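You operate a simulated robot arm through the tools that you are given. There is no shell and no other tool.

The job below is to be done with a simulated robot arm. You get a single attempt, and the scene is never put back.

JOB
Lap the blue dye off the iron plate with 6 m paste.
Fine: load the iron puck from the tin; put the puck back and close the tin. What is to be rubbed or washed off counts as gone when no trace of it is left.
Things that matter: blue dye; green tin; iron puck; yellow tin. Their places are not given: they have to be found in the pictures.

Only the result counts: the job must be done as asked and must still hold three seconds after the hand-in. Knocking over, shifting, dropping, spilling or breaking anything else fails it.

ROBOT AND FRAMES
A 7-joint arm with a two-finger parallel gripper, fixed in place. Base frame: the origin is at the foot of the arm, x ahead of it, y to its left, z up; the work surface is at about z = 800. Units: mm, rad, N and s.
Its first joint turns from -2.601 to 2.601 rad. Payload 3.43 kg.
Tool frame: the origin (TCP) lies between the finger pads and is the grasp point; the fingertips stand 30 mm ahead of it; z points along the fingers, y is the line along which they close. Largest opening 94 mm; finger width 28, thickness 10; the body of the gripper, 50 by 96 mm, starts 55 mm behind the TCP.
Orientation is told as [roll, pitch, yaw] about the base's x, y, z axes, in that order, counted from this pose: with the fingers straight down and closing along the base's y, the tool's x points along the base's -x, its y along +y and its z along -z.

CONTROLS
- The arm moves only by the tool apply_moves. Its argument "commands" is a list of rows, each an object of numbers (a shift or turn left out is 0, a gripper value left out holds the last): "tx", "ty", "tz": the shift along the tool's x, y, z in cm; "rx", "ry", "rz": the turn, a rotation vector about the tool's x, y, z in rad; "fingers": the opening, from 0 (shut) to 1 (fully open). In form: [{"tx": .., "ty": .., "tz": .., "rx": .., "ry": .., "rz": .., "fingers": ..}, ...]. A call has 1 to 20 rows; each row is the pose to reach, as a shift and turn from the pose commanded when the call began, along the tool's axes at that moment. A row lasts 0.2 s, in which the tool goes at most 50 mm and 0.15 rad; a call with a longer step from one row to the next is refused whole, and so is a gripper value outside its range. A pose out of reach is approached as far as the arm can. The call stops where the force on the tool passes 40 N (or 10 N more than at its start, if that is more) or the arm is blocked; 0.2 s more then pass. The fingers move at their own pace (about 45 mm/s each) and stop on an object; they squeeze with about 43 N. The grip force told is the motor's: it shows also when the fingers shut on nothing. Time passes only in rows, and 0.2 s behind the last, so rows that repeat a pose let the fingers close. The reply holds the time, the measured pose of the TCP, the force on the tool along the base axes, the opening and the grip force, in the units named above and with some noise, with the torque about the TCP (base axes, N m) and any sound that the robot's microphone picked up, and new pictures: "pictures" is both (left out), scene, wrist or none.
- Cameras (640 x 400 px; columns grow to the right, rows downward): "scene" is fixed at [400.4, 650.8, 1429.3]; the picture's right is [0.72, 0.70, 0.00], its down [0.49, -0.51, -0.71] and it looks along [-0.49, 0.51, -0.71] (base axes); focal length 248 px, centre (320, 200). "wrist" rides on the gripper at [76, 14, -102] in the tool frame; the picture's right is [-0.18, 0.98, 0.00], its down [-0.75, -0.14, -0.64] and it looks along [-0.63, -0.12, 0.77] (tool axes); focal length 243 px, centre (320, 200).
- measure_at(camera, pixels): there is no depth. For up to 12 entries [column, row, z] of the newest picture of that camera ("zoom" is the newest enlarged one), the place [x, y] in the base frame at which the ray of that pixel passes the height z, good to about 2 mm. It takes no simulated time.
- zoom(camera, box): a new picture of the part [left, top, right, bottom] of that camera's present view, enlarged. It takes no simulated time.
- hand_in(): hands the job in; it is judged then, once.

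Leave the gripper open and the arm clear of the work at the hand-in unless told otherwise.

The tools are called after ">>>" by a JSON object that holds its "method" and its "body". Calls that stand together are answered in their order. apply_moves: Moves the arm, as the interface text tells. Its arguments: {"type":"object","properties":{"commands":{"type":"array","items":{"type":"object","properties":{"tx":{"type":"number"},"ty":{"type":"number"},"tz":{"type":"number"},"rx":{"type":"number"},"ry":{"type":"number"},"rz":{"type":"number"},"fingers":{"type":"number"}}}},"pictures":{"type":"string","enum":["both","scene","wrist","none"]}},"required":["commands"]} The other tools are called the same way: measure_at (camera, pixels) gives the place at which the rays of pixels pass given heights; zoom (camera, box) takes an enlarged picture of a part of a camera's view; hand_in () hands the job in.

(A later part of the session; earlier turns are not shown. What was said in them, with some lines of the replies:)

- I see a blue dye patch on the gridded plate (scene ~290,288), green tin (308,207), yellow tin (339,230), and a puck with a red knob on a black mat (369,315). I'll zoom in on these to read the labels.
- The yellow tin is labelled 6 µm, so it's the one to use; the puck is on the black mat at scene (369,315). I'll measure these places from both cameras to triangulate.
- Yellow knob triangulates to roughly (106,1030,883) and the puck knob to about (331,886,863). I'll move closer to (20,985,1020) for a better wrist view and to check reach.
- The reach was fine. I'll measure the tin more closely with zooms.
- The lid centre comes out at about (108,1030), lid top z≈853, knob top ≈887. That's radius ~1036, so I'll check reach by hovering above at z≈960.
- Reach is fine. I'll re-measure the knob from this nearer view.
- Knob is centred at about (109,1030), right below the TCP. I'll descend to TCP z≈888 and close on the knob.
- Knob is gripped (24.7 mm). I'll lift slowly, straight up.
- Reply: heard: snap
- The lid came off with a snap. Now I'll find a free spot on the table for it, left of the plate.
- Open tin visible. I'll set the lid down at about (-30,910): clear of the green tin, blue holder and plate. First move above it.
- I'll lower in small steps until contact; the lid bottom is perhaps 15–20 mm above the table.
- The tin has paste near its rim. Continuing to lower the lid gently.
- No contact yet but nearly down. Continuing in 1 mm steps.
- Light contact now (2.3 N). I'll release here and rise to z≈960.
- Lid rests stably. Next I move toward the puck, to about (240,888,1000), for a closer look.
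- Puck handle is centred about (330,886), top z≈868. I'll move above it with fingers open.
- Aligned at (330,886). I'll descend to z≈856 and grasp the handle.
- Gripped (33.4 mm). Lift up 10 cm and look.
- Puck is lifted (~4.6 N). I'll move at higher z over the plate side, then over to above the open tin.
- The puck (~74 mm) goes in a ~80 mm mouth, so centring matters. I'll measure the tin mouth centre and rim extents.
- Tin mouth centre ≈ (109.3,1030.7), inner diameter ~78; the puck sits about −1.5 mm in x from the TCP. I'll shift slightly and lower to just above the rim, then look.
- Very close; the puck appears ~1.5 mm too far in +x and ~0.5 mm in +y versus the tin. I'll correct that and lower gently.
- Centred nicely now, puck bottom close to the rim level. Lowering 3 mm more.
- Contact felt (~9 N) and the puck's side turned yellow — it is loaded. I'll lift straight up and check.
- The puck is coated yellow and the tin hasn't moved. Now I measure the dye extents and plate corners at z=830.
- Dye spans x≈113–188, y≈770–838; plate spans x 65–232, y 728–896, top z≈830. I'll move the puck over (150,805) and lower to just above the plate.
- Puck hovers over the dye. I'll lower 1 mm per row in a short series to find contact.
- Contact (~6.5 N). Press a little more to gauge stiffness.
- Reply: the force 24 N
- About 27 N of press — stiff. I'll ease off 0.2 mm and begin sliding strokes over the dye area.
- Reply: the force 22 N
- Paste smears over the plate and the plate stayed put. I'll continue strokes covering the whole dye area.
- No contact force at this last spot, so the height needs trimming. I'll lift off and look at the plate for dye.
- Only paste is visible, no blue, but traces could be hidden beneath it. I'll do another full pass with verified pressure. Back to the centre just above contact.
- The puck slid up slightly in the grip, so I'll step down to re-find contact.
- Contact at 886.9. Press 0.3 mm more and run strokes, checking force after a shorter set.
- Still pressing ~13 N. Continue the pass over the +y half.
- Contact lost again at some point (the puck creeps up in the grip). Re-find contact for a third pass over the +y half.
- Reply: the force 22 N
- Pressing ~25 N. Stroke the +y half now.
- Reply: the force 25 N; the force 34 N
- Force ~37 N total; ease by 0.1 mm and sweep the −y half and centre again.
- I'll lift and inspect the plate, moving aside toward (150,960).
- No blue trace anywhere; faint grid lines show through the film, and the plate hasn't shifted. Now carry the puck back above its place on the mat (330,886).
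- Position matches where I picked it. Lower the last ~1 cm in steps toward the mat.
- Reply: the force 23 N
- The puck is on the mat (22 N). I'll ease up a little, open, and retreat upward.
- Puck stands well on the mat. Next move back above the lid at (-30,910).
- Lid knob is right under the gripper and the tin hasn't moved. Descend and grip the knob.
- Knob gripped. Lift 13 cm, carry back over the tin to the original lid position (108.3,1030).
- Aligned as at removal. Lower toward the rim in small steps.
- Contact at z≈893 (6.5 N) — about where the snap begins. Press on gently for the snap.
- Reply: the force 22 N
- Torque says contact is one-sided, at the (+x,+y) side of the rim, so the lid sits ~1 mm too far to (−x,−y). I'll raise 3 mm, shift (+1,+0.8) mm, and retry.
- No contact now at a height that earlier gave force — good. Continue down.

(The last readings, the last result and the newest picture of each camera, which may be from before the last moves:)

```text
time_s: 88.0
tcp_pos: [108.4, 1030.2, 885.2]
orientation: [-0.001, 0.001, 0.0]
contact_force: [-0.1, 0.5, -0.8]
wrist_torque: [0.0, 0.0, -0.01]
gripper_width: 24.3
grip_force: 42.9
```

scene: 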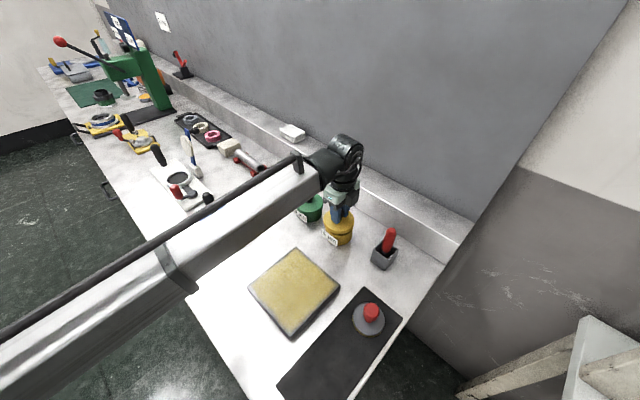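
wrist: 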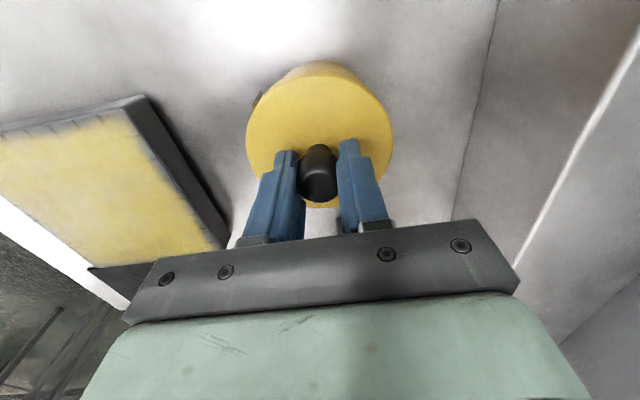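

>>> {"method": "apply_moves", "body": {"commands": [{"tz": 0.05}, {"tz": 0.1}, {"tz": 0.1}], "pictures": "none"}}

>>> {"method": "zoom", "body": {"camera": "scene", "box": [310, 190, 370, 250]}}

```text
time_s: 88.8
tcp_pos: [111.0, 1029.2, 886.0]
orientation: [0.001, 0.0, -0.001]
contact_force: [10.3, -5.5, 16.9]
wrist_torque: [-0.38, -0.14, -0.02]
gripper_width: 24.3
grip_force: 42.7
heard: snap
```

```text
6.67 times, centred on (340, 220) of scene
```

zoom: 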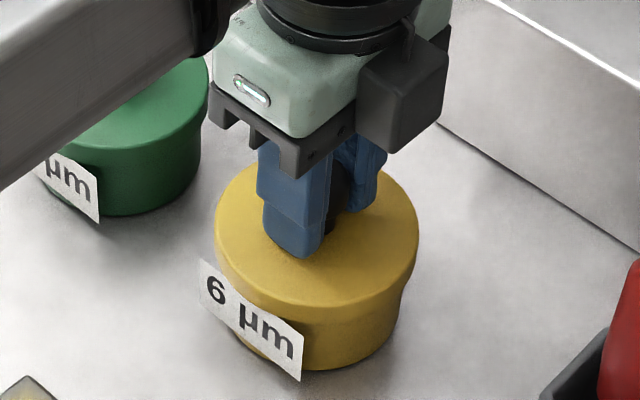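

Snap heard — the lid is on. Release the knob and rise straight up.

>>> {"method": "apply_moves", "body": {"commands": [{"tz": 0, "fingers": 0.7}, {"tz": 0}, {"tz": 0}, {"tz": 0}, {"tz": 0}, {"tz": -2}, {"tz": -5}, {"tz": -9}, {"tz": -13}, {"tz": -13}]}}

>>> {"method": "zoom", "body": {"camera": "scene", "box": [280, 180, 370, 250]}}

>>> {"method": "zoom", "body": {"camera": "scene", "box": [240, 240, 410, 350]}}

```text
time_s: 91.0
tcp_pos: [109.3, 1031.3, 1017.8]
orientation: [0.0, 0.001, 0.0]
contact_force: [0.6, -1.0, -0.3]
wrist_torque: [0.0, -0.03, 0.02]
gripper_width: 66.2
grip_force: 0.0
```

scene: 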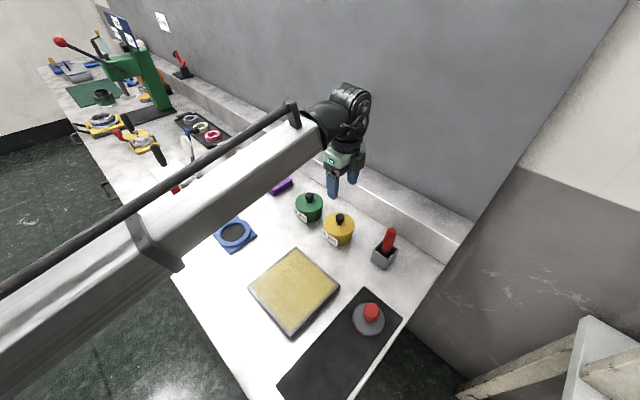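
wrist: 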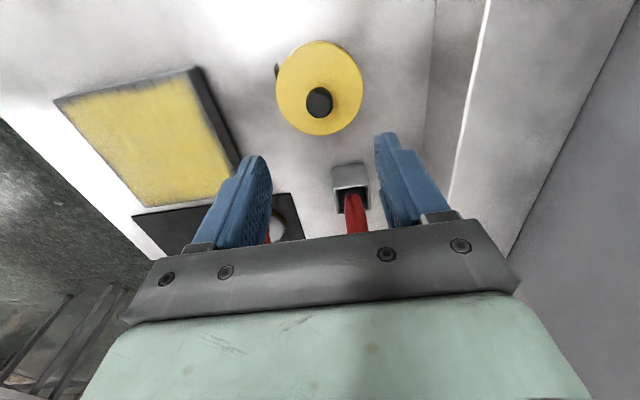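

```text
5.71 times, centred on (325, 215) of scene
```

zoom: 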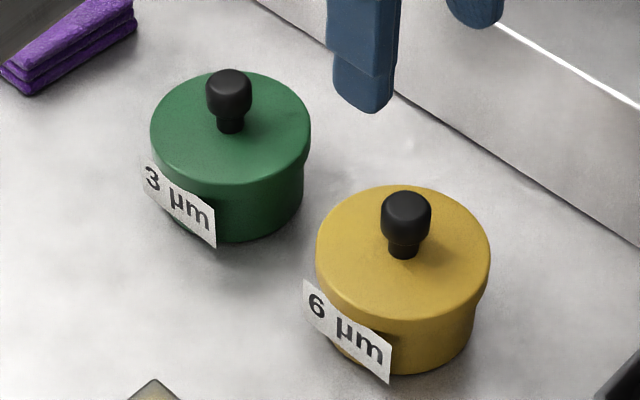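

```text
3.64 times, centred on (325, 295) of scene
```

zoom: 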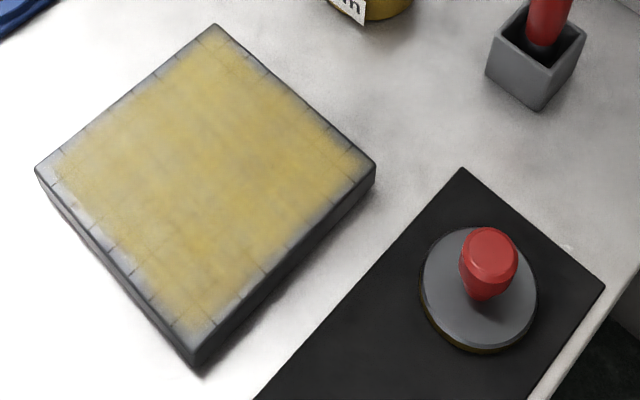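

Tin looks just as at the start. I'll take a close wrist look at the plate to confirm that no blue is left, and open the gripper fully.

>>> {"method": "apply_moves", "body": {"commands": [{"ty": -4.5, "fingers": 1}, {"ty": -9}, {"ty": -13.5}, {"tx": 1.5, "ty": -18}, {"tx": 4, "ty": -22, "tz": 1}, {"tx": 6, "ty": -22, "tz": 4}, {"tx": 6, "ty": -22, "tz": 6}, {"tx": 6, "ty": -22, "tz": 6}]}}

>>> {"method": "zoom", "body": {"camera": "wrist", "box": [200, 60, 440, 240]}}

>>> {"method": "zoom", "body": {"camera": "scene", "box": [255, 255, 330, 315]}}

```text
time_s: 92.8
tcp_pos: [49.9, 810.3, 958.1]
orientation: [0.0, 0.0, 0.001]
contact_force: [0.1, 0.6, 0.3]
wrist_torque: [0.0, -0.01, -0.02]
gripper_width: 94.0
grip_force: 0.0
```

scene: 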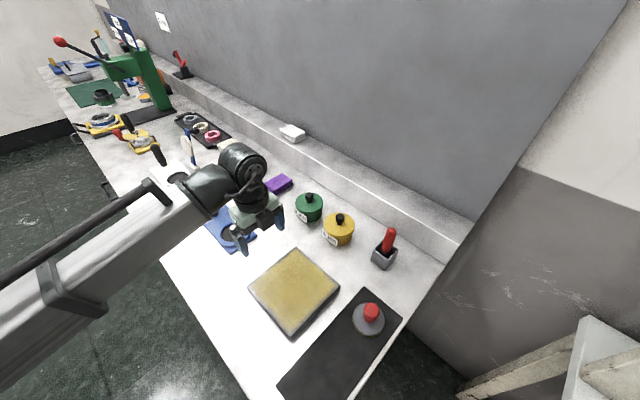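
wrist: 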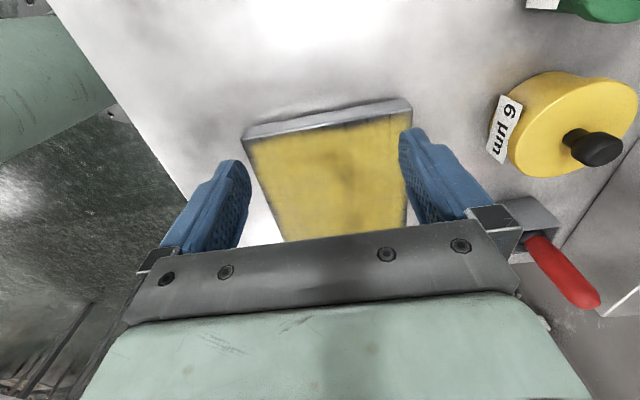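

```text
2.22 times, centred on (320, 150) of wrist
```

zoom: 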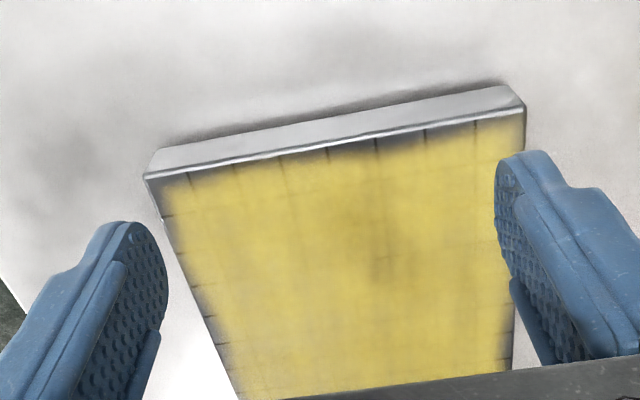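

```text
6.67 times, centred on (292, 285) of scene
```

zoom: 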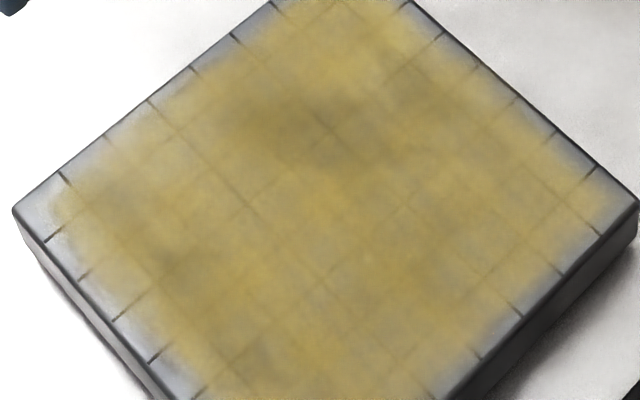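

No blue trace is left. I'll raise the arm clear, then hand in.

>>> {"method": "apply_moves", "body": {"commands": [{"tz": -4}, {"tz": -8}, {"tz": -12}, {"tz": -15}, {"tz": -15}], "pictures": "scene"}}

```text
time_s: 94.0
tcp_pos: [49.8, 808.8, 1103.7]
orientation: [0.001, 0.002, 0.001]
contact_force: [0.7, 0.9, -0.1]
wrist_torque: [0.01, -0.04, 0.0]
gripper_width: 94.1
grip_force: 0.0
```

scene: 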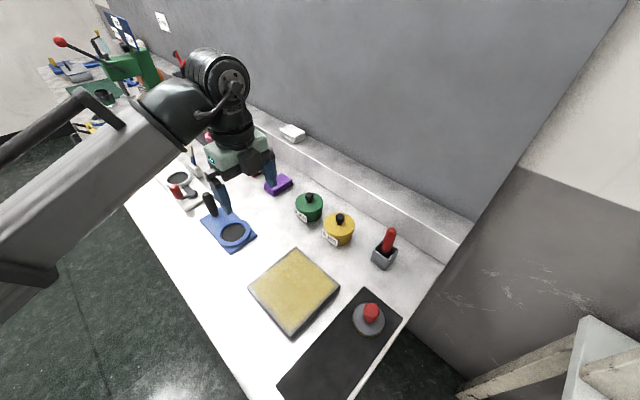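

The plate shows no blue, the puck is back on its mat, the tin is closed, the gripper is open and the arm is clear. Handing in.

>>> {"method": "hand_in", "body": {}}

```text
The job is handed in.
```

I lapped the blue dye off the iron plate with the 6 µm paste from the yellow tin, and the job is handed in. In the close-up pictures, from the scene camera and the wrist camera, no blue was visible on the plate.

- **Plate:** a thin yellow film of paste is left over most of it. Faint grid lines show through the film, so I expect any dye left under it would have shown. The plate did not shift.
- **Puck:** it stands on the black mat where I picked it up. I loaded it with one press into the tin, and there is still paste on its rim.
- **Tin:** the lid is back on and I heard it snap shut. My first try at closing it caught one side of the rim, so I lifted, moved about 1 mm and pressed again. The tin looks to be in its starting place.
- **Rubbing:** the puck slid up slightly in the gripper during the strokes and lost contact a few times. I repeated the passes, checking force between most of them, so that both halves of the dye area got at least one pass under confirmed pressure.

In the pictures nothing else was moved or knocked over. At the hand-in the gripper was open and the arm was clear of the work.
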